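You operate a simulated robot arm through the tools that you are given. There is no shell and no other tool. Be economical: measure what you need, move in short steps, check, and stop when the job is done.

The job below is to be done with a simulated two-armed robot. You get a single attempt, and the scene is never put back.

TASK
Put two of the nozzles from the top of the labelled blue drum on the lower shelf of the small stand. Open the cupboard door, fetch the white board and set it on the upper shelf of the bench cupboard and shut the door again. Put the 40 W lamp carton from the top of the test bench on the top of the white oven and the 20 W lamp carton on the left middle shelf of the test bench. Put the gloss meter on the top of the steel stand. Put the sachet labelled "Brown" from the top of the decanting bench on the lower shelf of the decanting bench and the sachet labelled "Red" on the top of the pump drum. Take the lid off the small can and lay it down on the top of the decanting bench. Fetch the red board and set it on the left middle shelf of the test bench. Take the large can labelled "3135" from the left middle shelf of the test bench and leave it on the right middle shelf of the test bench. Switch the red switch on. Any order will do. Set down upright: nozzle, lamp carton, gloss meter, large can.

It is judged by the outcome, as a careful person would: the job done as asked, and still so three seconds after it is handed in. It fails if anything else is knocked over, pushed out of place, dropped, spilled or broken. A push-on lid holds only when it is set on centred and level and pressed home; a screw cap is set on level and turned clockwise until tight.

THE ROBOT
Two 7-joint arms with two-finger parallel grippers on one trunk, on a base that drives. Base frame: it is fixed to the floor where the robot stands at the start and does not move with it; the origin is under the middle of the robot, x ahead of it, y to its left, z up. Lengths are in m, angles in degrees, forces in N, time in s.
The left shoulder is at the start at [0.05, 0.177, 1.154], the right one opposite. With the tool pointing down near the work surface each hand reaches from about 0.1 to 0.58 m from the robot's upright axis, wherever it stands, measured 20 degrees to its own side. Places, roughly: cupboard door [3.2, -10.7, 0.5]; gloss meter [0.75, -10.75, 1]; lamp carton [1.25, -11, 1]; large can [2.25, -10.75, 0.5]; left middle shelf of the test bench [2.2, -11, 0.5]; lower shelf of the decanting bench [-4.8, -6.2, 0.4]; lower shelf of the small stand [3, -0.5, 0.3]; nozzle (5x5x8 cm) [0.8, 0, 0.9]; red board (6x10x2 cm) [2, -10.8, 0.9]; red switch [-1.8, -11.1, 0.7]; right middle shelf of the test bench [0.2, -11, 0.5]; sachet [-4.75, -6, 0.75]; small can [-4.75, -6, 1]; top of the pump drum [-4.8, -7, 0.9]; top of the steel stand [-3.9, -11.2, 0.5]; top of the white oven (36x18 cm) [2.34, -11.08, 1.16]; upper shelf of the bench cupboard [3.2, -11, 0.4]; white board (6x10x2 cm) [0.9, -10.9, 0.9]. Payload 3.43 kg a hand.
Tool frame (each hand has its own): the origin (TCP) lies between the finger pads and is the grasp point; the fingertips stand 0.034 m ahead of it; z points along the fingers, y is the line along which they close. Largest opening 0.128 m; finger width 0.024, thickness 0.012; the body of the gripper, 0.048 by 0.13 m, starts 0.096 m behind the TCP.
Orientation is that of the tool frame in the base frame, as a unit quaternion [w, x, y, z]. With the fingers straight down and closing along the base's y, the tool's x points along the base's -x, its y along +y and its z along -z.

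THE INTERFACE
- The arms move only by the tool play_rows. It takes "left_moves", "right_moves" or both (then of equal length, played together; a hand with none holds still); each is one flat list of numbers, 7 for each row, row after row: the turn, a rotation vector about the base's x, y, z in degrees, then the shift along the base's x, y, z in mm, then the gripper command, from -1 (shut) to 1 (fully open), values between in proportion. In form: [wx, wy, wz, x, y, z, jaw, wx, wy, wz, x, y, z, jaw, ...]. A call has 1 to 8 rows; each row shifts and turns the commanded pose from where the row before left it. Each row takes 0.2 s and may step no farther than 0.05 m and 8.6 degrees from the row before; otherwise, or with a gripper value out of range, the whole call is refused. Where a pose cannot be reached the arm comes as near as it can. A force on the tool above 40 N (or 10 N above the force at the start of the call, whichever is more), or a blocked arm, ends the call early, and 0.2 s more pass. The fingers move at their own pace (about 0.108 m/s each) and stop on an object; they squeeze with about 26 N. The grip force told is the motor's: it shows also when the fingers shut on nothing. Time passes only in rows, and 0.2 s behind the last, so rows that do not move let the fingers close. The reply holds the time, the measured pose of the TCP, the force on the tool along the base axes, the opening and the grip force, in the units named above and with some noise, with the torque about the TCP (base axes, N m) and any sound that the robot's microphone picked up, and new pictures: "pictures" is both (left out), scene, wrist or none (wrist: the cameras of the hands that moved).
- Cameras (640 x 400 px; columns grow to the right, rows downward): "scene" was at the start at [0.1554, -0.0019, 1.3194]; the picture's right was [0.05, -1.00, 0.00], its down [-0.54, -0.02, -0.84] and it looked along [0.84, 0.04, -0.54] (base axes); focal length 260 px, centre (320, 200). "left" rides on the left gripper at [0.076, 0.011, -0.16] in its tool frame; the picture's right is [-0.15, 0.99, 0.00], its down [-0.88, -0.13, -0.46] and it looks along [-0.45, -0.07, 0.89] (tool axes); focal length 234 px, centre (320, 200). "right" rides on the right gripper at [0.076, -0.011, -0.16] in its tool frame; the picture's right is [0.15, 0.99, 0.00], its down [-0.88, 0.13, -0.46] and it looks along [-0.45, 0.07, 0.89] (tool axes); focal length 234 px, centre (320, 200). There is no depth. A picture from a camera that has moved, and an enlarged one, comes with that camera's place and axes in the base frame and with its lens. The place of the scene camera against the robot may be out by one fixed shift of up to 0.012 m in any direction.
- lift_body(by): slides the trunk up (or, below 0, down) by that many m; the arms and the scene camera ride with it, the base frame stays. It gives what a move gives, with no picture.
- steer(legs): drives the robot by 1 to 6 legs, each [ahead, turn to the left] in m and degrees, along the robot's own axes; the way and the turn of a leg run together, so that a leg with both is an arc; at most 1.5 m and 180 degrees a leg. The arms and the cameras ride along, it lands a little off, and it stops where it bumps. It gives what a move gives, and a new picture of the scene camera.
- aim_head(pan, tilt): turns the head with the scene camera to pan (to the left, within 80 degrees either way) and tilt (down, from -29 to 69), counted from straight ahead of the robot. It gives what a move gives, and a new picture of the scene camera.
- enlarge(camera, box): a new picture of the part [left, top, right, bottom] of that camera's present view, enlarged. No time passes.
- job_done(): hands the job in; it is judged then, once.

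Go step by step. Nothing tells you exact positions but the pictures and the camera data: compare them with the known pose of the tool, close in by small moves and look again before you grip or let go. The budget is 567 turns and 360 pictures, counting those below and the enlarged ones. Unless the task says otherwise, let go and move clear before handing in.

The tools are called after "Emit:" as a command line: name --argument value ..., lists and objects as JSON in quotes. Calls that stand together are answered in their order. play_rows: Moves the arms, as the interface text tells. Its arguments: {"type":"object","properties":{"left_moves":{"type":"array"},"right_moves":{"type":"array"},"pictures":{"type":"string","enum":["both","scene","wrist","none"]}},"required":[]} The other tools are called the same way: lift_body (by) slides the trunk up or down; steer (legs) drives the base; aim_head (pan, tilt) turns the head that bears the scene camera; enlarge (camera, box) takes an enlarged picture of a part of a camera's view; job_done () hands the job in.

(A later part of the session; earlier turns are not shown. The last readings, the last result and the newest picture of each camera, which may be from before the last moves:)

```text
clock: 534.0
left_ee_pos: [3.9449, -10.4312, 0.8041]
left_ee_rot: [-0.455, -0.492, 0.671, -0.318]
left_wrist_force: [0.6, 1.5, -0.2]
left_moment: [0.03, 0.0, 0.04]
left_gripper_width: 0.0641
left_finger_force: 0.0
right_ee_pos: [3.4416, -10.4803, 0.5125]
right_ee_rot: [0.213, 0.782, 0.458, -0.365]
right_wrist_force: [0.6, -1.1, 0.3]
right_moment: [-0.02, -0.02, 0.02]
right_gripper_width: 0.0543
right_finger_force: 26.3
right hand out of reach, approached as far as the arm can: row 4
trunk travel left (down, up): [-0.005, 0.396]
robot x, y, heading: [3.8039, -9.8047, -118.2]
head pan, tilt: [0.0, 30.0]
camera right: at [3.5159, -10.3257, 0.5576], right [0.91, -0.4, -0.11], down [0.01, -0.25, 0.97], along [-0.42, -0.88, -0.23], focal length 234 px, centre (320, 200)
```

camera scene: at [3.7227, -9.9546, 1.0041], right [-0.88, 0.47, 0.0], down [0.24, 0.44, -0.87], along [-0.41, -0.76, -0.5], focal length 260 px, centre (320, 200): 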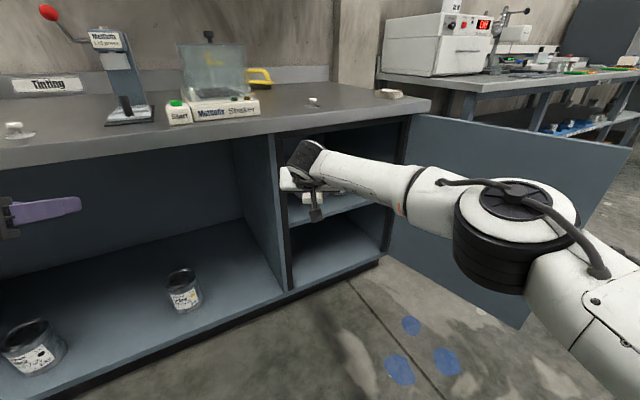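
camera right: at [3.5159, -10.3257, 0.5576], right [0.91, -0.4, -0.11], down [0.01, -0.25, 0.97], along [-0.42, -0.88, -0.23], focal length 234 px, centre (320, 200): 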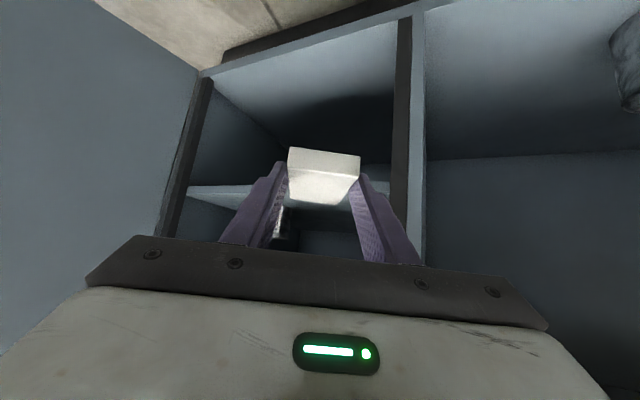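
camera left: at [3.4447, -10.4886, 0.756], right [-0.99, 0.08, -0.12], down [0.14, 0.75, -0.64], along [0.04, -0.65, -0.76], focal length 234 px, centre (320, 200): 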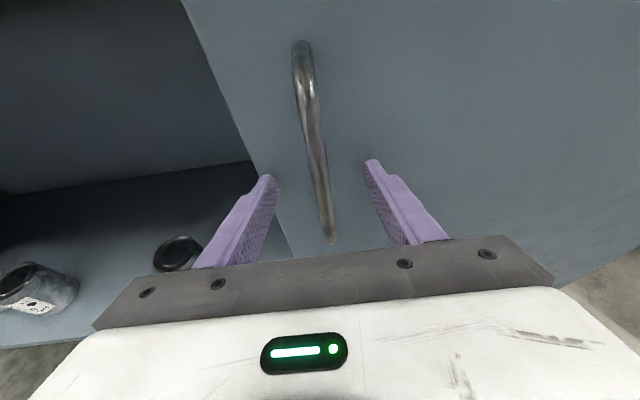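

The upper shelf is at z≈0.46 and the opening is clear. Raise 3 cm and drive in.

Emit:
play_rows --right_moves '[0, 0, 0, 0, 0, 18, -1, 0, 0, 0, 0, 0, 18, -1]' --pictures "none"

Emit:
steer --legs '[[0.3, 0]]'

Emit:
enlarge --camera "right" --box '[0, 0, 640, 400]'

```text
clock: 534.6
left_ee_pos: [3.9462, -10.4322, 0.8019]
left_ee_rot: [-0.456, -0.492, 0.67, -0.318]
left_wrist_force: [0.3, 0.8, 0.7]
left_moment: [0.01, 0.02, -0.01]
left_gripper_width: 0.064
left_finger_force: 0.1
right_ee_pos: [3.4606, -10.4817, 0.5422]
right_ee_rot: [0.214, 0.78, 0.467, -0.358]
right_wrist_force: [-0.3, 0.7, -1.0]
right_moment: [0.02, 0.01, 0.03]
right_gripper_width: 0.054
right_finger_force: 25.8
trunk travel left (down, up): [-0.005, 0.396]
robot x, y, heading: [3.8025, -9.8062, -118.1]
head pan, tilt: [0.0, 30.0]
```

```text
clock: 536.2
left_ee_pos: [3.8458, -10.6108, 0.7966]
left_ee_rot: [-0.452, -0.499, 0.67, -0.313]
left_wrist_force: [6.0, 18.5, 8.9]
left_moment: [-0.37, -0.33, 0.99]
left_gripper_width: 0.0636
left_finger_force: 0.0
right_ee_pos: [3.3576, -10.6673, 0.5431]
right_ee_rot: [0.215, 0.779, 0.467, -0.358]
right_wrist_force: [0.5, 0.3, -1.3]
right_moment: [0.03, 0.03, 0.0]
right_gripper_width: 0.0539
right_finger_force: 26.2
trunk travel left (down, up): [-0.005, 0.396]
robot x, y, heading: [3.7019, -9.9971, -118.2]
head pan, tilt: [0.0, 30.0]
stopped in leg 1: the force on the tool passed its limit at 154 N (the readings are from after the stop); the commanded pose is now the measured one
camera scene: at [3.6224, -10.1394, 1.0044], right [-0.88, 0.47, 0.0], down [0.24, 0.44, -0.87], along [-0.41, -0.77, -0.5], focal length 260 px, centre (320, 200)
```

scene: 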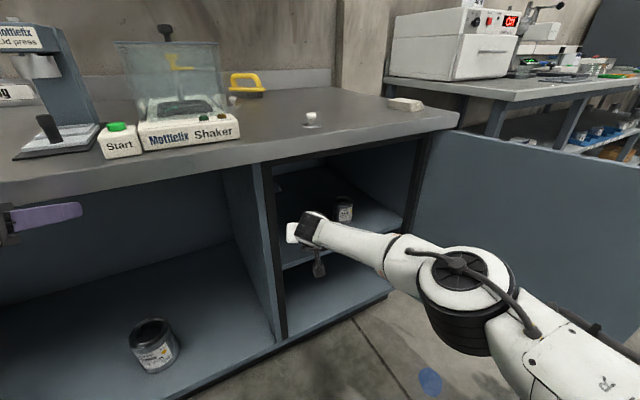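

```text
1.00 times, centred on (320, 200) of right (not enlarged: the box is as wide or as high as the picture)
camera zoom: at [3.4283, -10.5114, 0.5893], right [0.92, -0.38, -0.11], down [0.01, -0.26, 0.96], along [-0.4, -0.89, -0.24], focal length 234 px, centre (320, 200)
```

zoom: 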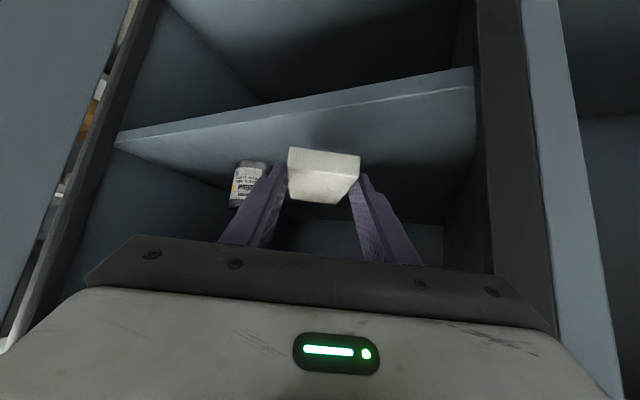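

The left hand bumped the bench edge. Back off 5 cm and lift the left hand well above the bench.

Emit:
steer --legs '[[-0.06, 0]]'

Emit:
play_rows --left_moves '[0, 0, 0, 10, 10, 45, 0, 0, 0, 0, 10, 10, 45, 0, 0, 0, 0, 10, 10, 45, 0, 0, 0, 0, 10, 10, 45, 0, 0, 0, 0, 10, 10, 45, 0, 0, 0, 0, 10, 20, 40, 0]' --pictures "none"

Emit:
steer --legs '[[0.15, 0]]'

```text
clock: 537.2
left_ee_pos: [3.8747, -10.5588, 0.7948]
left_ee_rot: [-0.45, -0.501, 0.671, -0.311]
left_wrist_force: [-0.5, -0.3, 0.0]
left_moment: [-0.01, 0.01, -0.01]
left_gripper_width: 0.0643
left_finger_force: 0.1
right_ee_pos: [3.3855, -10.6138, 0.5412]
right_ee_rot: [0.213, 0.78, 0.467, -0.358]
right_wrist_force: [0.7, -0.3, -0.8]
right_moment: [0.03, -0.03, -0.01]
right_gripper_width: 0.0541
right_finger_force: 25.9
trunk travel left (down, up): [-0.005, 0.396]
robot x, y, heading: [3.7306, -9.9414, -118.0]
head pan, tilt: [0.0, 30.0]
camera scene: at [3.6505, -10.0885, 1.0041], right [-0.88, 0.47, 0.0], down [0.24, 0.44, -0.87], along [-0.41, -0.76, -0.5], focal length 260 px, centre (320, 200)
```

scene: 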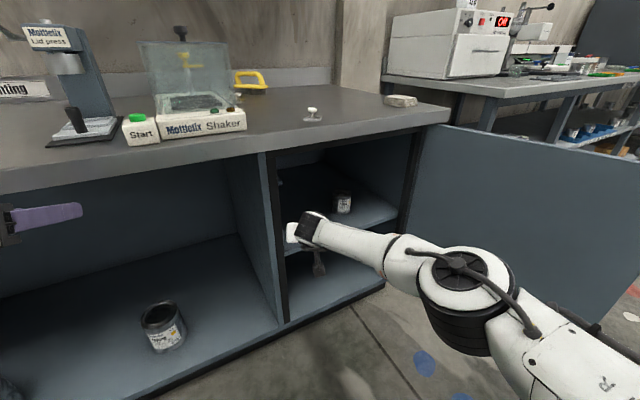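

```text
clock: 538.6
left_ee_pos: [3.9341, -10.4916, 1.0567]
left_ee_rot: [-0.449, -0.501, 0.671, -0.311]
left_wrist_force: [-0.2, 0.2, 0.1]
left_moment: [-0.04, 0.0, 0.01]
left_gripper_width: 0.064
left_finger_force: 0.1
right_ee_pos: [3.3853, -10.6159, 0.5408]
right_ee_rot: [0.213, 0.78, 0.467, -0.358]
right_wrist_force: [0.0, -0.4, -0.8]
right_moment: [0.0, -0.02, 0.0]
right_gripper_width: 0.054
right_finger_force: 26.1
trunk travel left (down, up): [-0.005, 0.396]
robot x, y, heading: [3.7301, -9.9415, -118.1]
head pan, tilt: [0.0, 30.0]
```

```text
clock: 540.0
left_ee_pos: [3.8654, -10.6207, 1.0563]
left_ee_rot: [-0.45, -0.501, 0.67, -0.312]
left_wrist_force: [-0.4, -0.3, -0.1]
left_moment: [0.01, 0.0, -0.01]
left_gripper_width: 0.064
left_finger_force: 0.0
right_ee_pos: [3.3165, -10.7436, 0.5405]
right_ee_rot: [0.214, 0.779, 0.467, -0.358]
right_wrist_force: [-0.4, -0.2, -0.6]
right_moment: [0.05, 0.01, 0.01]
right_gripper_width: 0.0539
right_finger_force: 26.2
trunk travel left (down, up): [-0.005, 0.396]
robot x, y, heading: [3.6601, -10.066, -118.2]
head pan, tilt: [0.0, 30.0]
camera scene: at [3.5818, -10.2167, 1.0041], right [-0.88, 0.47, 0.0], down [0.24, 0.44, -0.87], along [-0.41, -0.76, -0.5], focal length 260 px, centre (320, 200)
```

scene: 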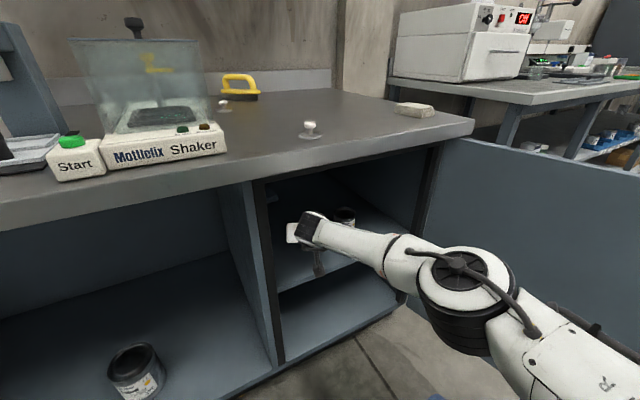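

Emit:
play_rows --right_moves '[0, 0, 0, -12, -22, -10, -1, 0, 0, 0, -6, -11, -15, -1, 0, 0, 0, 0, 0, -10, -1, 0, 0, 0, 0, 0, -6, -1, 0, 0, 0, 0, 0, -5, -1, 0, 0, 0, 0, 0, -5, -1, 0, 0, 0, 0, 0, -5, -1, 0, 0, 0, 0, 0, -5, -1]' --pictures "wrist"

```text
clock: 541.8
left_ee_pos: [3.864, -10.6205, 1.0571]
left_ee_rot: [-0.45, -0.501, 0.67, -0.312]
left_wrist_force: [0.1, 0.9, 0.0]
left_moment: [-0.03, -0.03, 0.04]
left_gripper_width: 0.0642
left_finger_force: 0.0
right_ee_pos: [3.3095, -10.7434, 0.5113]
right_ee_rot: [0.214, 0.781, 0.465, -0.359]
right_wrist_force: [-0.4, 1.3, -0.1]
right_moment: [0.04, -0.01, 0.02]
right_gripper_width: 0.054
right_finger_force: 26.1
right hand out of reach, approached as far as the arm can: row 1, 2, 4, 5, 7
trunk travel left (down, up): [-0.005, 0.396]
robot x, y, heading: [3.6595, -10.0686, -118.3]
head pan, tilt: [0.0, 30.0]
camera right: at [3.3797, -10.5876, 0.5575], right [0.92, -0.39, -0.11], down [0.01, -0.26, 0.96], along [-0.4, -0.88, -0.24], focal length 234 px, centre (320, 200)
```

right: 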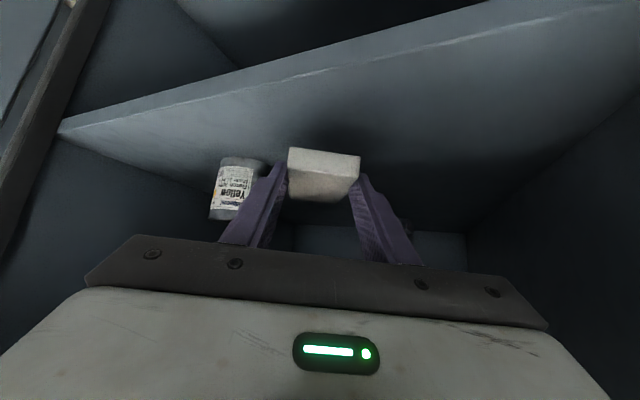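

The arm is at full stretch there. Retract a little, drive 10 cm closer, then lower.

Emit:
play_rows --right_moves '[0, 0, 0, 19, 35, 6, -1, 0, 0, 0, 19, 35, 6, -1]' --pictures "none"

Emit:
steer --legs '[[0.11, 0]]'

Emit:
play_rows --right_moves '[0, 0, 0, 0, 0, -10, -1, 0, 0, 0, 0, 0, -8, -1, 0, 0, 0, 0, 0, -8, -1, 0, 0, 0, 0, 0, -6, -1, 0, 0, 0, 0, 0, -6, -1, 0, 0, 0, 0, 0, -6, -1]' --pictures "wrist"

```text
clock: 542.4
left_ee_pos: [3.8647, -10.6201, 1.057]
left_ee_rot: [-0.45, -0.501, 0.67, -0.312]
left_wrist_force: [0.7, 0.1, -0.3]
left_moment: [0.03, -0.02, 0.02]
left_gripper_width: 0.0641
left_finger_force: 0.0
right_ee_pos: [3.3457, -10.6752, 0.5221]
right_ee_rot: [0.214, 0.78, 0.466, -0.358]
right_wrist_force: [-0.2, 0.7, -0.5]
right_moment: [0.03, 0.01, 0.0]
right_gripper_width: 0.0539
right_finger_force: 25.8
trunk travel left (down, up): [-0.005, 0.396]
robot x, y, heading: [3.6625, -10.0728, -118.4]
head pan, tilt: [0.0, 30.0]
```

```text
clock: 543.5
left_ee_pos: [3.8146, -10.7152, 1.0577]
left_ee_rot: [-0.451, -0.501, 0.671, -0.311]
left_wrist_force: [0.2, 0.8, -0.1]
left_moment: [-0.05, 0.0, 0.02]
left_gripper_width: 0.0639
left_finger_force: 0.0
right_ee_pos: [3.2961, -10.7698, 0.5223]
right_ee_rot: [0.213, 0.78, 0.467, -0.357]
right_wrist_force: [0.6, -0.3, -1.7]
right_moment: [0.04, -0.01, -0.02]
right_gripper_width: 0.0541
right_finger_force: 26.0
trunk travel left (down, up): [-0.005, 0.396]
robot x, y, heading: [3.6091, -10.1656, -118.1]
head pan, tilt: [0.0, 30.0]
camera scene: at [3.5309, -10.3116, 1.0041], right [-0.88, 0.47, 0.0], down [0.24, 0.44, -0.87], along [-0.41, -0.76, -0.5], focal length 260 px, centre (320, 200)
```

scene: 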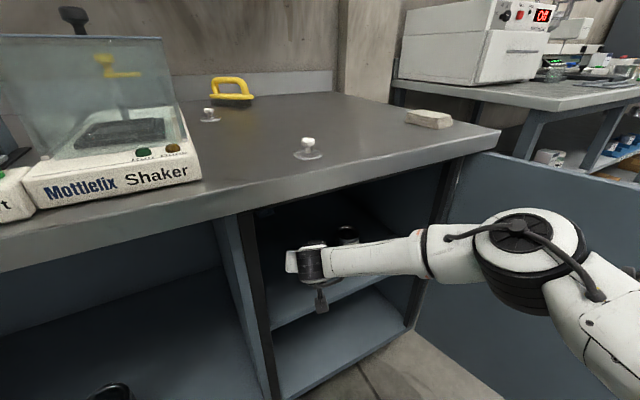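

```text
clock: 544.9
left_ee_pos: [3.8154, -10.7139, 1.0572]
left_ee_rot: [-0.451, -0.5, 0.67, -0.311]
left_wrist_force: [0.2, -0.5, -0.3]
left_moment: [0.0, -0.01, -0.04]
left_gripper_width: 0.064
left_finger_force: 0.1
right_ee_pos: [3.2956, -10.7707, 0.4824]
right_ee_rot: [0.215, 0.779, 0.466, -0.361]
right_wrist_force: [0.7, 4.3, 15.0]
right_moment: [0.09, -0.1, -0.01]
right_gripper_width: 0.0541
right_finger_force: 25.4
trunk travel left (down, up): [-0.005, 0.396]
robot x, y, heading: [3.608, -10.1652, -118.3]
head pan, tilt: [0.0, 30.0]
camera right: at [3.3675, -10.6149, 0.5274], right [0.92, -0.38, -0.11], down [0.01, -0.26, 0.97], along [-0.4, -0.89, -0.23], focal length 234 px, centre (320, 200)
```

right: 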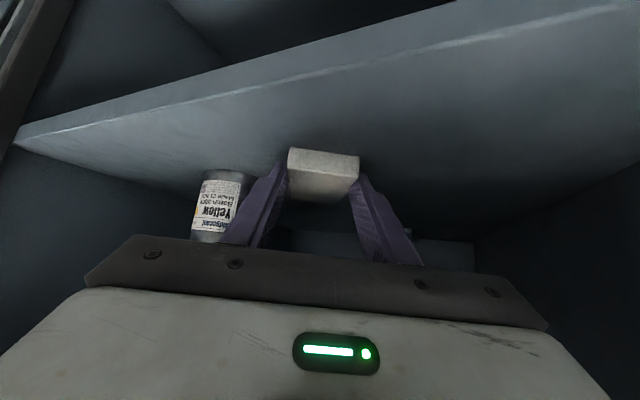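

Emit:
play_rows --right_moves '[0, 0, 0, 0, 0, 4, -1, 0, 0, 0, 0, 0, 0, 0.15, 0, 0, 0, 0, 0, 0, 0.15, 0, 0, 0, 8, 15, 14, 0.15, 0, 0, 0, 11, 20, 15, 0.15, 0, 0, 0, 14, 26, 8, 0.15]' --pictures "wrist"

```text
clock: 546.3
left_ee_pos: [3.8141, -10.7153, 1.0576]
left_ee_rot: [-0.45, -0.5, 0.671, -0.311]
left_wrist_force: [0.7, 0.3, 0.1]
left_moment: [-0.02, 0.02, 0.01]
left_gripper_width: 0.0641
left_finger_force: 0.1
right_ee_pos: [3.3284, -10.709, 0.5171]
right_ee_rot: [0.214, 0.779, 0.467, -0.359]
right_wrist_force: [-0.3, 0.1, 0.3]
right_moment: [-0.01, -0.01, 0.02]
right_gripper_width: 0.0736
right_finger_force: 0.1
trunk travel left (down, up): [-0.005, 0.396]
robot x, y, heading: [3.6087, -10.1638, -118.6]
head pan, tilt: [0.0, 30.0]
camera right: at [3.3987, -10.5531, 0.5647], right [0.92, -0.38, -0.11], down [0.01, -0.26, 0.96], along [-0.4, -0.89, -0.24], focal length 234 px, centre (320, 200)
```

right: 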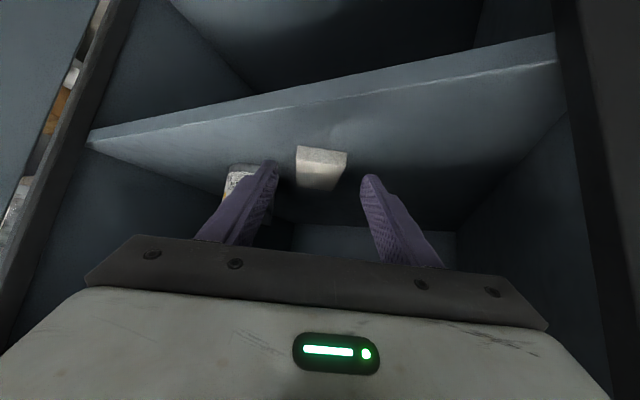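

The white board lies on the upper shelf. Back out and look back at the door before shutting it.

Emit:
steer --legs '[[-0.5, 0], [0, -58]]'

Emit:
lift_body --by 0.05

```text
clock: 551.9
left_ee_pos: [3.4902, -10.1796, 1.0564]
left_ee_rot: [-0.545, -0.11, 0.83, -0.052]
left_wrist_force: [-0.3, 0.5, -0.6]
left_moment: [0.0, -0.04, 0.0]
left_gripper_width: 0.0639
left_finger_force: 0.1
right_ee_pos: [3.2403, -9.7617, 0.5169]
right_ee_rot: [0.011, 0.909, 0.026, -0.416]
right_wrist_force: [0.6, -0.3, -0.5]
right_moment: [-0.01, 0.01, -0.01]
right_gripper_width: 0.0736
right_finger_force: 0.1
trunk travel left (down, up): [-0.005, 0.396]
robot x, y, heading: [3.8518, -9.7188, -176.5]
head pan, tilt: [0.0, 30.0]
camera scene: at [3.6891, -9.7331, 1.0041], right [-0.06, 1.0, 0.0], down [0.5, 0.03, -0.87], along [-0.86, -0.05, -0.5], focal length 260 px, centre (320, 200)
```

scene: 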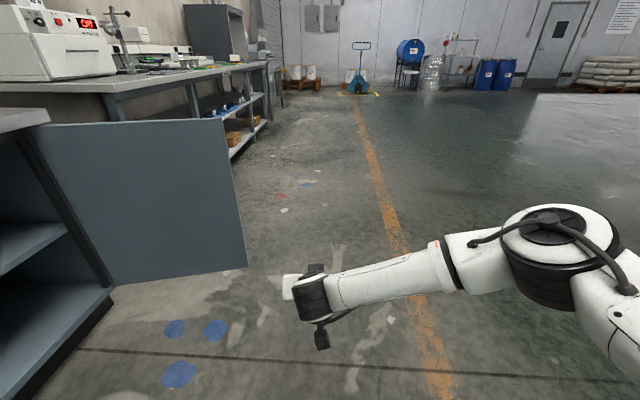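

```text
clock: 552.8
left_ee_pos: [3.4906, -10.179, 1.1076]
left_ee_rot: [-0.544, -0.11, 0.83, -0.052]
left_wrist_force: [0.9, -0.3, -0.4]
left_moment: [-0.01, -0.02, 0.02]
left_gripper_width: 0.0639
left_finger_force: 0.0
right_ee_pos: [3.2407, -9.7619, 0.5669]
right_ee_rot: [0.012, 0.909, 0.027, -0.416]
right_wrist_force: [-0.3, 0.5, -0.1]
right_moment: [-0.02, -0.02, -0.01]
right_gripper_width: 0.0737
right_finger_force: 0.0
trunk travel left (down, up): [-0.055, 0.346]
robot x, y, heading: [3.8501, -9.7149, -176.6]
head pan, tilt: [0.0, 30.0]
```

The door stands about 109° open, free edge at (2.77, -10.13). I'll go round to its right side and push it shut with the right hand.

Emit:
steer --legs '[[0, -8], [1.5, 0], [0.35, 0], [0, -85], [-0.5, 0], [0, -90]]'

```text
clock: 572.5
left_ee_pos: [2.4162, -9.5825, 1.1069]
left_ee_rot: [-0.031, 0.833, 0.078, 0.547]
left_wrist_force: [0.1, 0.0, 0.4]
left_moment: [0.02, -0.02, -0.01]
left_gripper_width: 0.0641
left_finger_force: 0.0
right_ee_pos: [2.6345, -10.0169, 0.5683]
right_ee_rot: [0.417, 0.008, 0.909, -0.004]
right_wrist_force: [0.3, 1.0, 0.9]
right_moment: [0.02, 0.01, -0.01]
right_gripper_width: 0.0736
right_finger_force: 0.1
trunk travel left (down, up): [-0.055, 0.346]
robot x, y, heading: [2.0201, -10.0149, -1.1]
head pan, tilt: [0.0, 30.0]
camera scene: at [2.1777, -10.0235, 1.0541], right [-0.02, -1.0, 0.0], down [-0.5, 0.01, -0.87], along [0.87, -0.01, -0.5], focal length 260 px, centre (320, 200)
```

scene: 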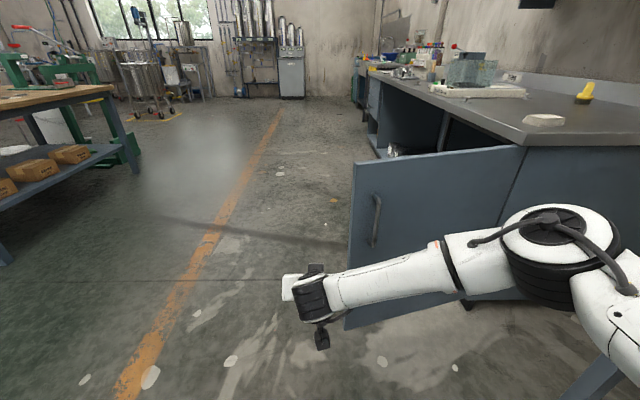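

Emit:
play_rows --right_moves '[0, 0, 0, -12, -35, 15, -1, 0, 0, 0, -12, -35, 15, -1, 0, 0, 0, -12, -35, 15, -1, 0, 0, 0, -12, -35, 15, -1, 0, 0, 0, 0, -35, 15, -1, 0, 0, 0, 0, -35, 10, -1, 0, 0, 0, 0, -35, 0, -1, 0, 0, 0, 0, -35, 0, -1]' --pictures "none"

```text
clock: 574.3
left_ee_pos: [2.4165, -9.581, 1.1071]
left_ee_rot: [-0.032, 0.833, 0.079, 0.547]
left_wrist_force: [0.3, -0.7, 0.7]
left_moment: [0.0, 0.0, 0.0]
left_gripper_width: 0.0643
left_finger_force: 0.1
right_ee_pos: [2.5853, -10.2958, 0.6534]
right_ee_rot: [0.417, 0.006, 0.909, -0.003]
right_wrist_force: [0.6, 0.2, -0.2]
right_moment: [-0.03, -0.02, 0.0]
right_gripper_width: 0.0001
right_finger_force: 25.6
trunk travel left (down, up): [-0.055, 0.346]
robot x, y, heading: [2.0215, -10.0162, -1.0]
head pan, tilt: [0.0, 30.0]
```

Emit:
steer --legs '[[0.35, 0], [0.28, 0]]'

```text
clock: 578.1
left_ee_pos: [3.0513, -9.5976, 1.1067]
left_ee_rot: [-0.03, 0.833, 0.076, 0.547]
left_wrist_force: [-0.1, -0.1, 0.0]
left_moment: [0.01, 0.01, -0.01]
left_gripper_width: 0.0642
left_finger_force: 0.2
right_ee_pos: [3.2148, -10.3146, 0.6538]
right_ee_rot: [0.417, 0.011, 0.909, -0.006]
right_wrist_force: [-0.4, 0.2, 0.0]
right_moment: [-0.02, 0.03, 0.03]
right_gripper_width: 0.0001
right_finger_force: 25.8
trunk travel left (down, up): [-0.055, 0.346]
robot x, y, heading: [2.649, -10.0309, -1.4]
head pan, tilt: [0.0, 30.0]
camera scene: at [2.8085, -10.038, 1.0541], right [-0.02, -1.0, 0.0], down [-0.5, 0.01, -0.87], along [0.87, -0.02, -0.5], focal length 260 px, centre (320, 200)
```

scene: 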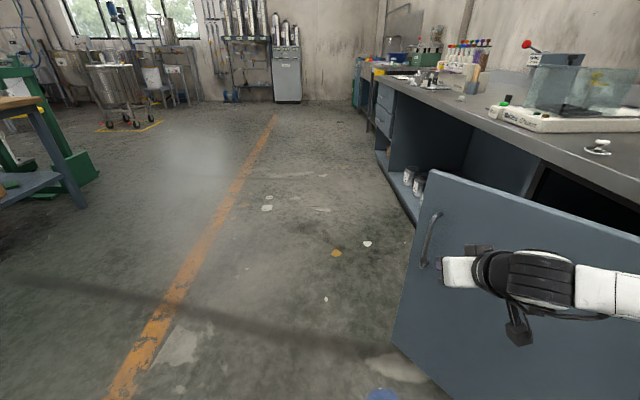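

The door is about 47° from shut. Push a bit more, then go round to the front to press it home.

Emit:
steer --legs '[[0.12, 0], [-0.5, 0], [0, 90], [0.45, 0], [0, -90], [1.36, 0]]'

Emit:
steer --legs '[[0, -89]]'

```text
clock: 598.3
left_ee_pos: [3.9813, -9.0635, 1.1065]
left_ee_rot: [-0.048, 0.83, 0.104, 0.545]
left_wrist_force: [0.3, -0.3, 0.4]
left_moment: [0.01, 0.0, -0.01]
left_gripper_width: 0.0641
left_finger_force: 0.1
right_ee_pos: [4.1943, -9.7664, 0.6552]
right_ee_rot: [0.416, -0.021, 0.909, 0.008]
right_wrist_force: [0.9, 0.0, 0.8]
right_moment: [-0.03, 0.0, 0.01]
right_gripper_width: 0.0
right_finger_force: 26.2
trunk travel left (down, up): [-0.055, 0.346]
robot x, y, heading: [3.6127, -9.5194, 2.6]
head pan, tilt: [0.0, 30.0]
camera scene: at [3.77, -9.5194, 1.0541], right [0.05, -1.0, 0.0], down [-0.5, -0.02, -0.87], along [0.87, 0.04, -0.5], focal length 260 px, centre (320, 200)
```

scene: 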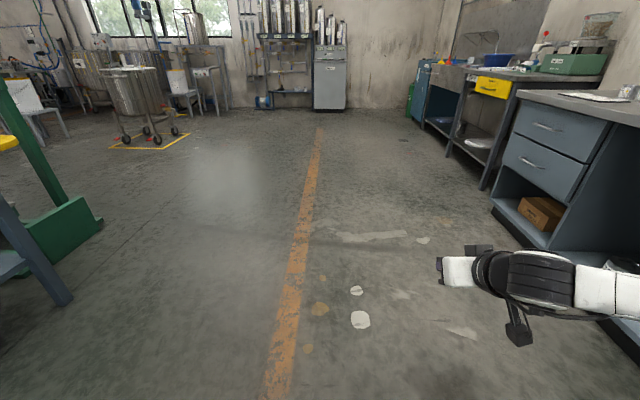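

```text
clock: 602.5
left_ee_pos: [4.0841, -9.8722, 1.1071]
left_ee_rot: [0.344, 0.67, -0.501, 0.426]
left_wrist_force: [0.0, -0.5, 0.8]
left_moment: [-0.01, -0.01, -0.01]
left_gripper_width: 0.0641
left_finger_force: 0.0
right_ee_pos: [3.3891, -10.1099, 0.655]
right_ee_rot: [0.306, 0.616, 0.669, -0.282]
right_wrist_force: [0.2, -0.5, -1.0]
right_moment: [0.0, -0.02, -0.04]
right_gripper_width: 0.0
right_finger_force: 25.9
trunk travel left (down, up): [-0.055, 0.346]
robot x, y, heading: [3.6142, -9.5221, -85.0]
head pan, tilt: [0.0, 30.0]
camera scene: at [3.6231, -9.6866, 1.0541], right [-1.0, -0.08, 0.0], down [-0.04, 0.5, -0.87], along [0.07, -0.86, -0.5], focal length 260 px, centre (320, 200)
```

scene: 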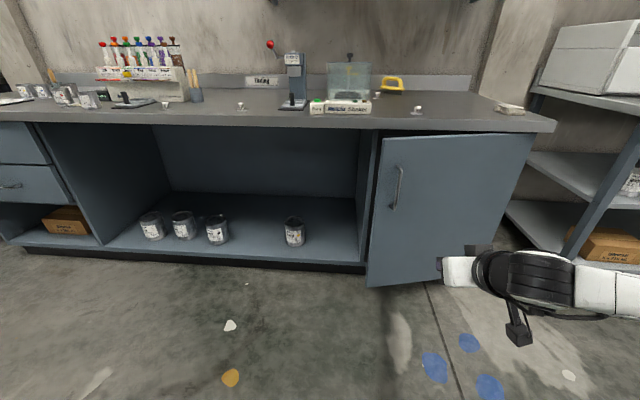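

The door swung nearly shut on its own. Line up and press it closed at a flat spot beside the handle.

Emit:
steer --legs '[[0, -5], [0.44, 0], [0.1, 0]]'

```text
clock: 606.4
left_ee_pos: [4.0496, -10.4404, 1.1075]
left_ee_rot: [0.362, 0.647, -0.531, 0.41]
left_wrist_force: [-0.2, -0.4, 0.0]
left_moment: [-0.03, 0.01, 0.01]
left_gripper_width: 0.0638
left_finger_force: 0.1
right_ee_pos: [3.3355, -10.6121, 0.6528]
right_ee_rot: [0.291, 0.646, 0.642, -0.293]
right_wrist_force: [-0.6, 0.5, -0.1]
right_moment: [0.07, 0.0, -0.01]
right_gripper_width: 0.0
right_finger_force: 25.8
trunk travel left (down, up): [-0.055, 0.346]
robot x, y, heading: [3.6146, -10.0496, -90.4]
head pan, tilt: [0.0, 30.0]
stopped in leg 3: the force on the tool passed its limit at 83 N (the readings are from after the stop); the commanded pose is now the measured one
camera scene: at [3.6063, -10.2145, 1.054], right [-1.0, 0.01, 0.0], down [0.0, 0.5, -0.87], along [-0.01, -0.87, -0.5], focal length 260 px, centre (320, 200)
```

scene: 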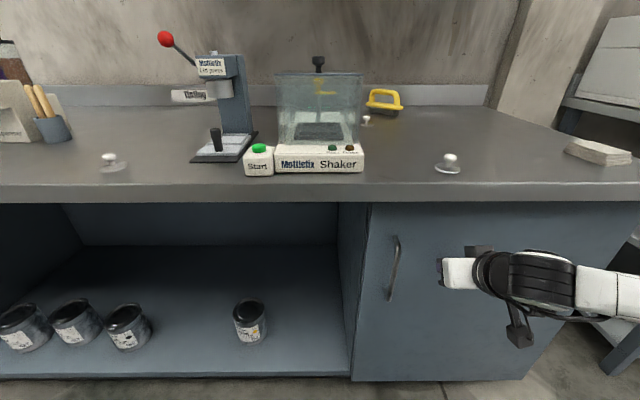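

The door is shut. Now the gloss meter: back off and drive to it.

Emit:
steer --legs '[[-0.42, 0], [0, -90], [1.45, 0], [1.45, 0], [0, 90]]'

Emit:
lift_body --by 0.25

Emit:
enlarge --camera "scene" --box '[200, 100, 440, 250]'

```text
clock: 630.5
left_ee_pos: [1.099, -10.1627, 1.1063]
left_ee_rot: [0.353, 0.659, -0.516, 0.418]
left_wrist_force: [0.0, 0.3, -0.4]
left_moment: [0.01, 0.0, 0.0]
left_gripper_width: 0.0644
left_finger_force: 0.1
right_ee_pos: [0.3962, -10.3674, 0.6526]
right_ee_rot: [0.296, 0.632, 0.656, -0.287]
right_wrist_force: [-0.1, 0.4, -0.9]
right_moment: [-0.01, -0.01, 0.0]
right_gripper_width: 0.0
right_finger_force: 26.3
trunk travel left (down, up): [-0.055, 0.346]
robot x, y, heading: [0.6439, -9.7896, -87.9]
head pan, tilt: [0.0, 30.0]
camera scene: at [0.6473, -9.9568, 1.0541], right [-1.0, -0.04, 0.0], down [-0.02, 0.5, -0.87], along [0.03, -0.87, -0.5], focal length 260 px, centre (320, 200)
```

scene: 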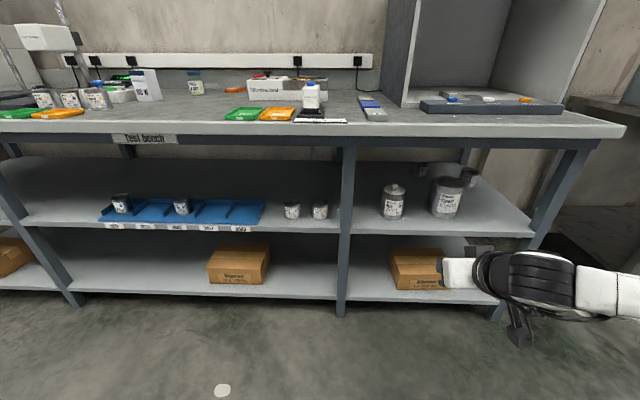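

```text
clock: 633.1
left_ee_pos: [1.0994, -10.1633, 1.3555]
left_ee_rot: [0.353, 0.659, -0.516, 0.418]
left_wrist_force: [0.0, 0.0, -0.2]
left_moment: [0.0, -0.03, -0.01]
left_gripper_width: 0.0639
left_finger_force: 0.0
right_ee_pos: [0.3947, -10.3658, 0.9028]
right_ee_rot: [0.296, 0.632, 0.656, -0.287]
right_wrist_force: [-0.1, -1.0, 0.2]
right_moment: [-0.03, 0.0, -0.01]
right_gripper_width: 0.0
right_finger_force: 26.5
trunk travel left (down, up): [-0.305, 0.096]
robot x, y, heading: [0.6455, -9.7913, -87.9]
head pan, tilt: [0.0, 30.0]
```

```text
2.67 times, centred on (320, 175) of scene
camera zoom: at [0.6473, -9.9569, 1.304], right [-1.0, -0.04, 0.0], down [-0.02, 0.5, -0.87], along [0.03, -0.87, -0.5], focal length 692 px, centre (320, 267)
```

zoom: 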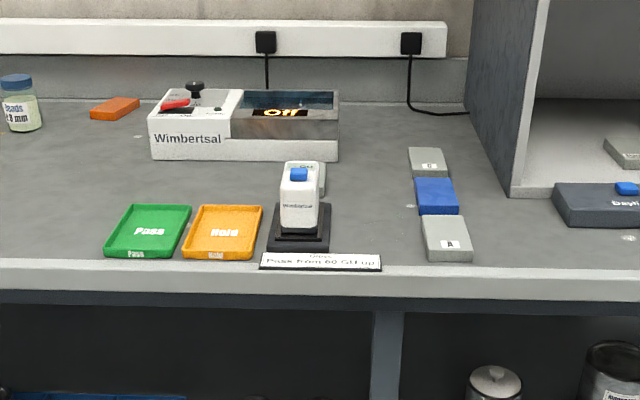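

The gloss meter (white body) is at about (0.704, -10.775), top z≈0.97. Position the right hand behind it.

Emit:
play_rows --right_moves '[0, 0, 0, 20, 0, 40, 0.3, 0, 0, 0, 35, 0, 30, 0.3, 0, 0, 0, 44, 0, 20, 0.3, 0, 0, 0, 48, 0, 10, 0.3, 0, 0, 0, 48, 0, 0, 0.3, 0, 0, 0, 48, 0, 0, 0.3, 0, 0, 0, 48, 0, 0, 0.3, 0, 0, 0, 25, 0, 0, 0.3]' --pictures "none"

Emit:
steer --legs '[[0.3, -2]]'

Emit:
enlarge --camera "right" --box '[0, 0, 640, 400]'

```text
clock: 634.9
left_ee_pos: [1.1006, -10.1633, 1.3566]
left_ee_rot: [0.352, 0.66, -0.516, 0.418]
left_wrist_force: [0.8, -0.1, -0.2]
left_moment: [0.01, -0.01, 0.03]
left_gripper_width: 0.0637
left_finger_force: 0.0
right_ee_pos: [0.7146, -10.366, 1.004]
right_ee_rot: [0.296, 0.633, 0.656, -0.286]
right_wrist_force: [-1.2, 0.2, 0.3]
right_moment: [-0.01, 0.02, -0.01]
right_gripper_width: 0.083
right_finger_force: 0.1
trunk travel left (down, up): [-0.305, 0.096]
robot x, y, heading: [0.647, -9.7914, -88.0]
head pan, tilt: [0.0, 30.0]
```

```text
clock: 636.9
left_ee_pos: [1.0955, -10.4761, 1.3562]
left_ee_rot: [0.359, 0.652, -0.526, 0.413]
left_wrist_force: [-0.1, 0.2, 0.9]
left_moment: [-0.02, 0.01, -0.01]
left_gripper_width: 0.0639
left_finger_force: 0.1
right_ee_pos: [0.7041, -10.6687, 1.0047]
right_ee_rot: [0.292, 0.642, 0.647, -0.291]
right_wrist_force: [-0.7, 1.2, -0.7]
right_moment: [0.0, -0.02, -0.03]
right_gripper_width: 0.0831
right_finger_force: 0.0
trunk travel left (down, up): [-0.305, 0.096]
robot x, y, heading: [0.6522, -10.0899, -89.6]
head pan, tilt: [0.0, 30.0]
camera scene: at [0.6498, -10.2576, 1.304], right [-1.0, -0.01, 0.0], down [0.0, 0.5, -0.87], along [0.01, -0.87, -0.5], focal length 260 px, centre (320, 200)
```

scene: 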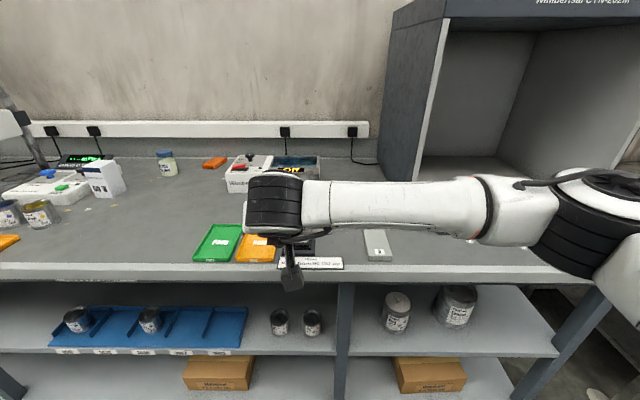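

```text
1.00 times, centred on (320, 200) of right (not enlarged: the box is as wide or as high as the picture)
camera zoom: at [0.6913, -10.4983, 1.0521], right [0.99, 0.1, -0.11], down [0.13, -0.24, 0.96], along [0.07, -0.97, -0.25], focal length 234 px, centre (320, 200)
```

zoom: 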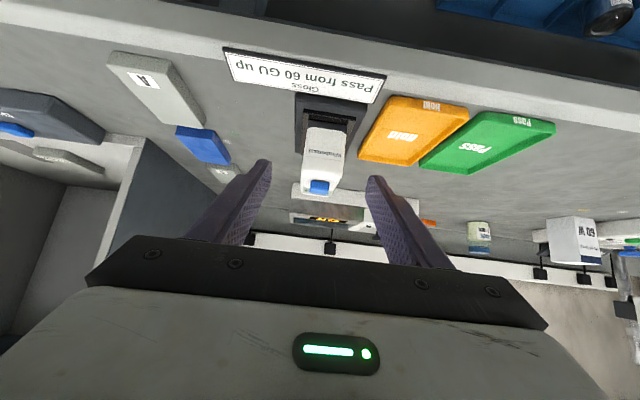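

Centred. Close in along the tool axis.

Emit:
play_rows --right_moves '[0, 0, 0, 1, -32, -21, 0.3, 0, 0, 0, 1, -32, -21, 0.3, 0, 0, 0, 1, -30, -20, 0.3]' --pictures "wrist"

```text
clock: 637.7
left_ee_pos: [1.0946, -10.4767, 1.3556]
left_ee_rot: [0.359, 0.651, -0.526, 0.413]
left_wrist_force: [0.3, -0.4, 0.3]
left_moment: [0.0, 0.0, 0.0]
left_gripper_width: 0.064
left_finger_force: 0.0
right_ee_pos: [0.7093, -10.7639, 0.9408]
right_ee_rot: [0.293, 0.641, 0.647, -0.29]
right_wrist_force: [0.0, -0.7, 0.4]
right_moment: [-0.01, -0.02, 0.0]
right_gripper_width: 0.0829
right_finger_force: 0.0
trunk travel left (down, up): [-0.305, 0.096]
robot x, y, heading: [0.653, -10.0907, -89.4]
head pan, tilt: [0.0, 30.0]
camera right: at [0.6953, -10.5942, 0.9882], right [0.99, 0.1, -0.11], down [0.13, -0.24, 0.96], along [0.07, -0.97, -0.25], focal length 234 px, centre (320, 200)
```

right: 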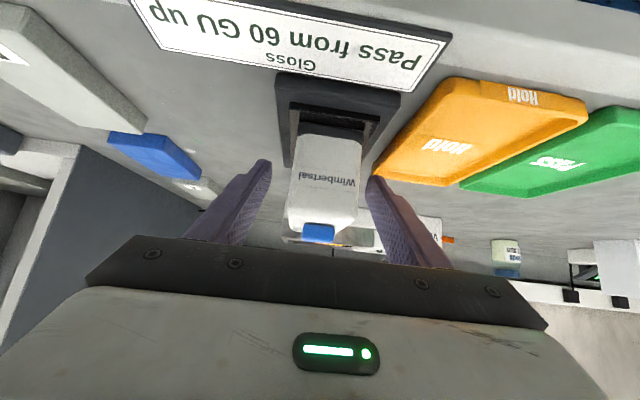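

Emit:
play_rows --right_moves '[0, 0, 0, 0, -4, -2, 0.0, 0, 0, 0, 0, 0, 0, -1, 0, 0, 0, 0, 0, 0, -1, 0, 0, 0, 0, 0, 12, -1, 0, 0, 0, 0, 0, 25, -1, 0, 0, 0, 0, 0, 40, -1]' --pictures "wrist"

```text
clock: 639.1
left_ee_pos: [1.0956, -10.4756, 1.357]
left_ee_rot: [0.359, 0.651, -0.526, 0.413]
left_wrist_force: [0.1, 0.1, -0.2]
left_moment: [0.02, -0.02, 0.0]
left_gripper_width: 0.064
left_finger_force: 0.0
right_ee_pos: [0.7085, -10.7662, 1.0161]
right_ee_rot: [0.293, 0.641, 0.647, -0.291]
right_wrist_force: [-0.1, -0.6, -4.5]
right_moment: [0.05, -0.01, 0.01]
right_gripper_width: 0.046
right_finger_force: 26.5
trunk travel left (down, up): [-0.305, 0.096]
robot x, y, heading: [0.6507, -10.0915, -89.5]
head pan, tilt: [0.0, 30.0]
camera right: at [0.6967, -10.596, 1.0651], right [0.99, 0.1, -0.11], down [0.13, -0.24, 0.96], along [0.07, -0.97, -0.25], focal length 234 px, centre (320, 200)
```

right: 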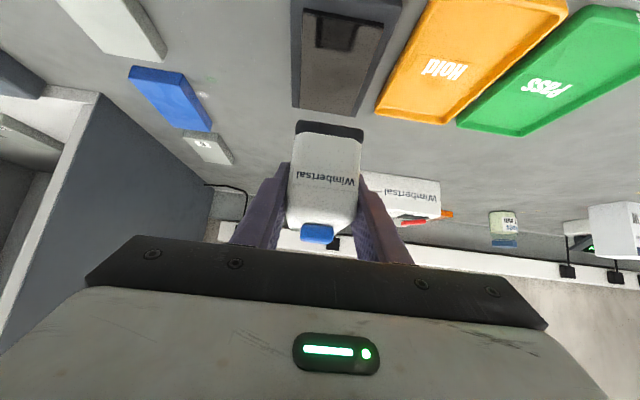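

The gloss meter is held upright, leaving its holder behind. Drive toward the steel stand and look ahead.

Emit:
steer --legs '[[-0.4, 0], [0, -90], [1.5, 0], [0.6, 0]]'

Emit:
enlarge --camera "scene" --box '[100, 0, 580, 300]'

```text
clock: 655.5
left_ee_pos: [-1.8462, -10.1259, 1.3567]
left_ee_rot: [-0.545, -0.086, 0.833, -0.036]
left_wrist_force: [0.8, -0.4, -0.2]
left_moment: [0.01, 0.03, -0.01]
left_gripper_width: 0.0638
left_finger_force: 0.0
right_ee_pos: [-2.1328, -9.7365, 1.0162]
right_ee_rot: [-0.001, 0.911, 0.0, -0.413]
right_wrist_force: [-0.4, 0.1, -3.4]
right_moment: [-0.02, -0.01, 0.04]
right_gripper_width: 0.0459
right_finger_force: 26.3
trunk travel left (down, up): [-0.305, 0.096]
robot x, y, heading: [-1.4573, -9.6838, -179.8]
head pan, tilt: [0.0, 30.0]
camera scene: at [-1.6207, -9.691, 1.304], right [0.0, 1.0, 0.0], down [0.5, 0.0, -0.87], along [-0.87, 0.0, -0.5], focal length 260 px, centre (320, 200)
```

scene: 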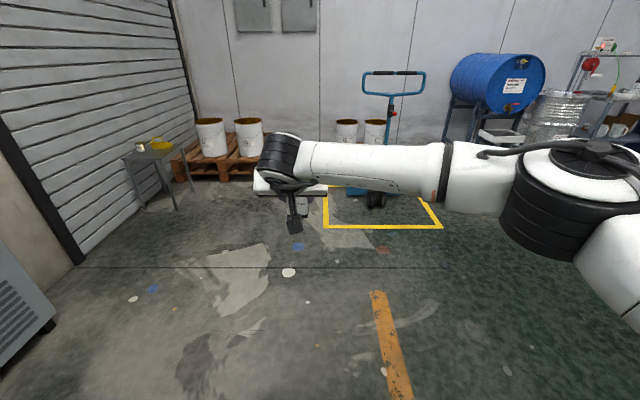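

```text
1.33 times, centred on (340, 150) of scene
camera zoom: at [-1.6207, -9.691, 1.304], right [0.0, 1.0, 0.0], down [0.5, 0.0, -0.87], along [-0.87, 0.0, -0.5], focal length 346 px, centre (293, 267)
```

zoom: 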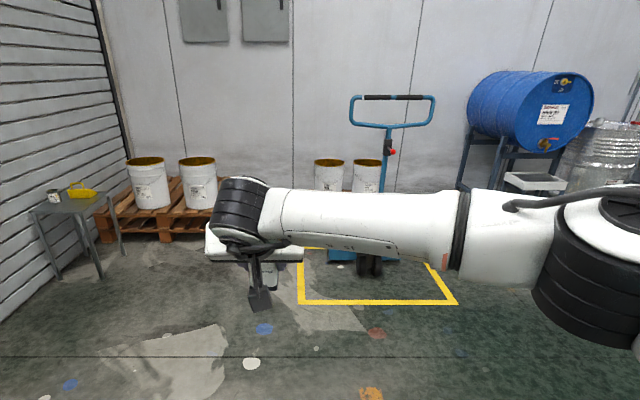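

The steel stand's top (z≈0.5) spans about x -3.76…-4.08, y -10.97…-11.4, with its front free. I'll approach it facing -y.

Emit:
steer --legs '[[0, 12.4], [1.5, 0], [0.9, 0], [0, 77.6]]'

Emit:
lift_body --by -0.3

Emit:
aim_head --pan 5 --tilt 40

```text
clock: 671.3
left_ee_pos: [-3.3311, -10.6295, 1.3563]
left_ee_rot: [0.355, 0.656, -0.521, 0.415]
left_wrist_force: [0.1, 0.3, -0.1]
left_moment: [-0.04, -0.02, 0.01]
left_gripper_width: 0.0639
left_finger_force: 0.0
right_ee_pos: [-3.713, -10.9262, 1.0156]
right_ee_rot: [0.295, 0.636, 0.652, -0.289]
right_wrist_force: [0.1, 0.3, -3.3]
right_moment: [0.08, 0.02, 0.03]
right_gripper_width: 0.0459
right_finger_force: 26.1
trunk travel left (down, up): [-0.305, 0.096]
robot x, y, heading: [-3.7807, -10.2514, -88.4]
head pan, tilt: [0.0, 30.0]
camera scene: at [-3.781, -10.4184, 1.304], right [-1.0, -0.03, 0.0], down [-0.01, 0.5, -0.87], along [0.02, -0.87, -0.5], focal length 260 px, centre (320, 200)
```

scene: 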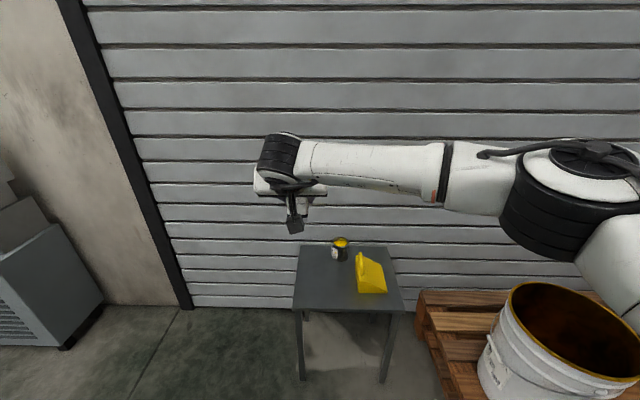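

```text
clock: 674.3
left_ee_pos: [-3.3308, -10.6295, 1.057]
left_ee_rot: [0.354, 0.657, -0.52, 0.416]
left_wrist_force: [-0.6, 0.3, -0.1]
left_moment: [0.0, -0.01, 0.0]
left_gripper_width: 0.0639
left_finger_force: 0.1
right_ee_pos: [-3.7137, -10.9265, 0.7161]
right_ee_rot: [0.295, 0.636, 0.652, -0.288]
right_wrist_force: [0.7, 0.6, -3.4]
right_moment: [0.09, 0.02, 0.0]
right_gripper_width: 0.0462
right_finger_force: 26.2
trunk travel left (down, up): [-0.005, 0.396]
robot x, y, heading: [-3.7785, -10.2537, -88.5]
head pan, tilt: [0.0, 30.0]
```

```text
clock: 675.1
left_ee_pos: [-3.3307, -10.6296, 1.057]
left_ee_rot: [0.356, 0.656, -0.52, 0.416]
left_wrist_force: [0.2, 0.1, -0.6]
left_moment: [0.0, 0.03, -0.02]
left_gripper_width: 0.0639
left_finger_force: 0.0
right_ee_pos: [-3.7132, -10.9271, 0.7155]
right_ee_rot: [0.295, 0.635, 0.653, -0.288]
right_wrist_force: [0.5, 0.3, -3.0]
right_moment: [0.01, -0.02, -0.05]
right_gripper_width: 0.0458
right_finger_force: 25.6
trunk travel left (down, up): [-0.005, 0.396]
robot x, y, heading: [-3.7789, -10.2507, -88.3]
head pan, tilt: [5.0, 40.0]
camera scene: at [-3.7739, -10.4124, 0.9887], right [-0.99, -0.11, 0.0], down [-0.07, 0.64, -0.77], along [0.09, -0.76, -0.64], focal length 260 px, centre (320, 200)
```

scene: 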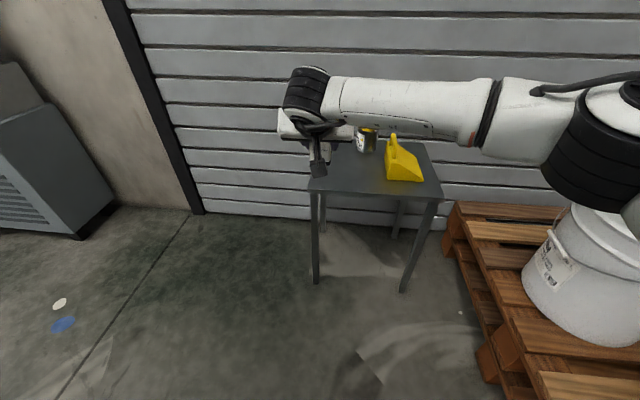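

Free spot at about (-3.78, -11.13), left of the yellow wedge. Drive in and position above it.

Emit:
steer --legs '[[0.2, -1.5]]'

Emit:
play_rows --right_moves '[0, 0, 0, -20, 0, -35, -1, 0, 0, 0, -20, 0, -35, -1, 0, 0, 0, -15, 0, -30, -1]'

```text
clock: 676.7
left_ee_pos: [-3.3395, -10.8444, 1.0565]
left_ee_rot: [0.361, 0.649, -0.529, 0.411]
left_wrist_force: [-0.2, -1.4, -0.3]
left_moment: [-0.01, 0.03, -0.03]
left_gripper_width: 0.064
left_finger_force: 0.0
right_ee_pos: [-3.7293, -11.1306, 0.7165]
right_ee_rot: [0.291, 0.645, 0.643, -0.292]
right_wrist_force: [1.2, 0.0, -4.5]
right_moment: [0.02, -0.01, 0.02]
right_gripper_width: 0.046
right_finger_force: 25.8
trunk travel left (down, up): [-0.005, 0.396]
robot x, y, heading: [-3.7812, -10.4534, -90.2]
head pan, tilt: [5.0, 40.0]
camera scene: at [-3.7755, -10.6156, 0.9887], right [-1.0, -0.09, 0.0], down [-0.06, 0.64, -0.77], along [0.07, -0.76, -0.64], focal length 260 px, centre (320, 200)
```

scene: 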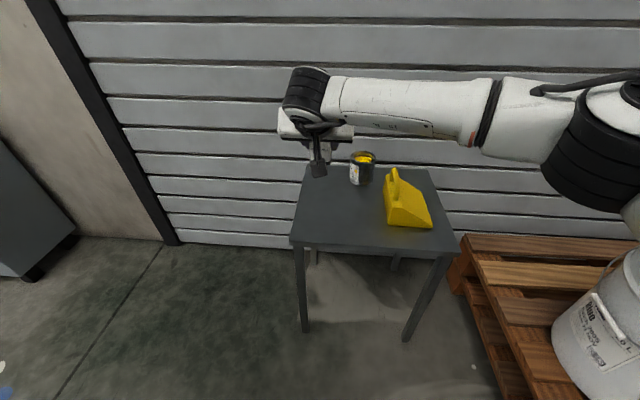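

```text
clock: 677.5
left_ee_pos: [-3.3396, -10.8447, 1.0553]
left_ee_rot: [0.36, 0.649, -0.529, 0.411]
left_wrist_force: [0.7, -0.1, -0.2]
left_moment: [-0.02, -0.01, 0.03]
left_gripper_width: 0.0639
left_finger_force: 0.1
right_ee_pos: [-3.7839, -11.1332, 0.6149]
right_ee_rot: [0.292, 0.644, 0.644, -0.292]
right_wrist_force: [-0.3, -0.3, -3.5]
right_moment: [0.07, -0.02, -0.01]
right_gripper_width: 0.0458
right_finger_force: 26.4
trunk travel left (down, up): [-0.005, 0.396]
robot x, y, heading: [-3.7834, -10.448, -90.1]
head pan, tilt: [5.0, 40.0]
camera scene: at [-3.7755, -10.6157, 0.9887], right [-1.0, -0.09, 0.0], down [-0.06, 0.64, -0.77], along [0.07, -0.76, -0.64], focal length 260 px, centre (320, 200)
camera right: at [-3.7946, -10.9625, 0.663], right [0.99, 0.09, -0.11], down [0.13, -0.24, 0.96], along [0.06, -0.97, -0.25], focal length 234 px, centre (320, 200)
```

scene: 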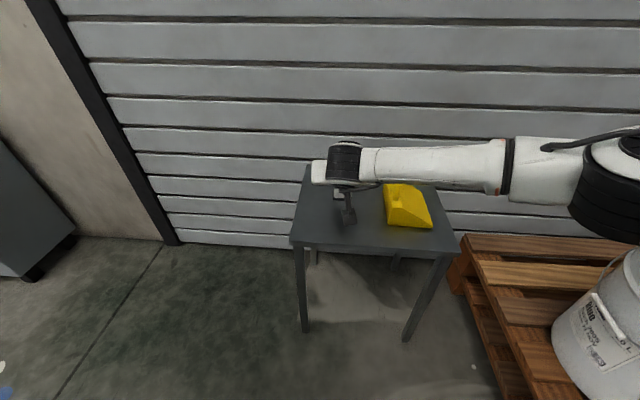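
right: 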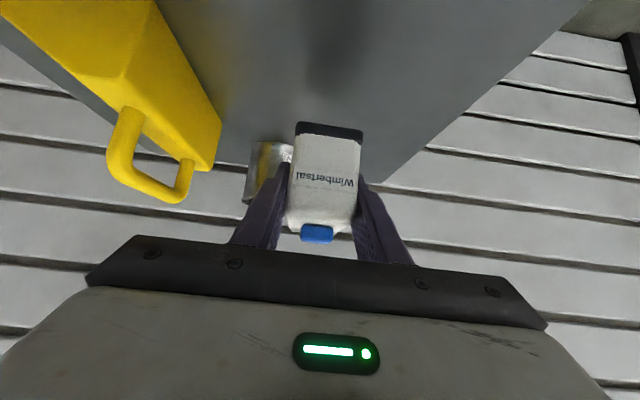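

Emit:
play_rows --right_moves '[0, 0, 0, 10, 0, -22, -1, 0, 0, 0, 0, 0, -15, -1, 0, 0, 0, 0, 0, -8, -1, 0, 0, 0, 0, 0, -6, -1, 0, 0, 0, 0, 0, -6, -1, 0, 0, 0, 0, 0, -6, -1, 0, 0, 0, 0, 0, -6, -1, 0, 0, 0, 0, 0, -6, -1]' --pictures "wrist"

```text
clock: 679.3
left_ee_pos: [-3.34, -10.8404, 1.0593]
left_ee_rot: [0.362, 0.648, -0.528, 0.412]
left_wrist_force: [0.4, -0.5, 0.0]
left_moment: [0.0, 0.0, -0.02]
left_gripper_width: 0.064
left_finger_force: 0.1
right_ee_pos: [-3.7742, -11.1325, 0.5514]
right_ee_rot: [0.296, 0.643, 0.64, -0.297]
right_wrist_force: [-4.3, 9.0, 38.2]
right_moment: [0.33, 0.11, 0.05]
right_gripper_width: 0.0456
right_finger_force: 26.0
trunk travel left (down, up): [-0.005, 0.396]
robot x, y, heading: [-3.7827, -10.4519, -90.1]
head pan, tilt: [5.0, 40.0]
camera right: at [-3.7847, -10.9629, 0.5969], right [0.99, 0.09, -0.11], down [0.13, -0.22, 0.97], along [0.06, -0.97, -0.23], focal length 234 px, centre (320, 200)
```

right: 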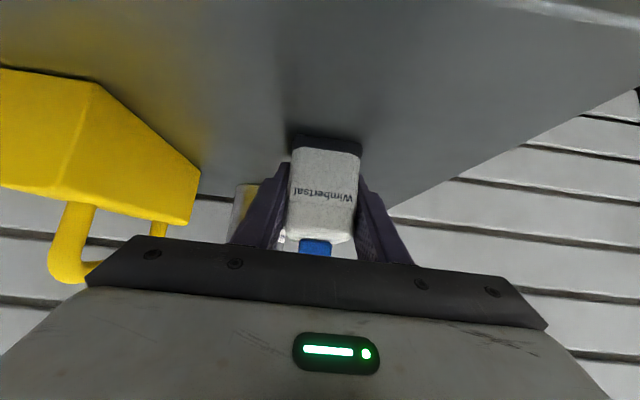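

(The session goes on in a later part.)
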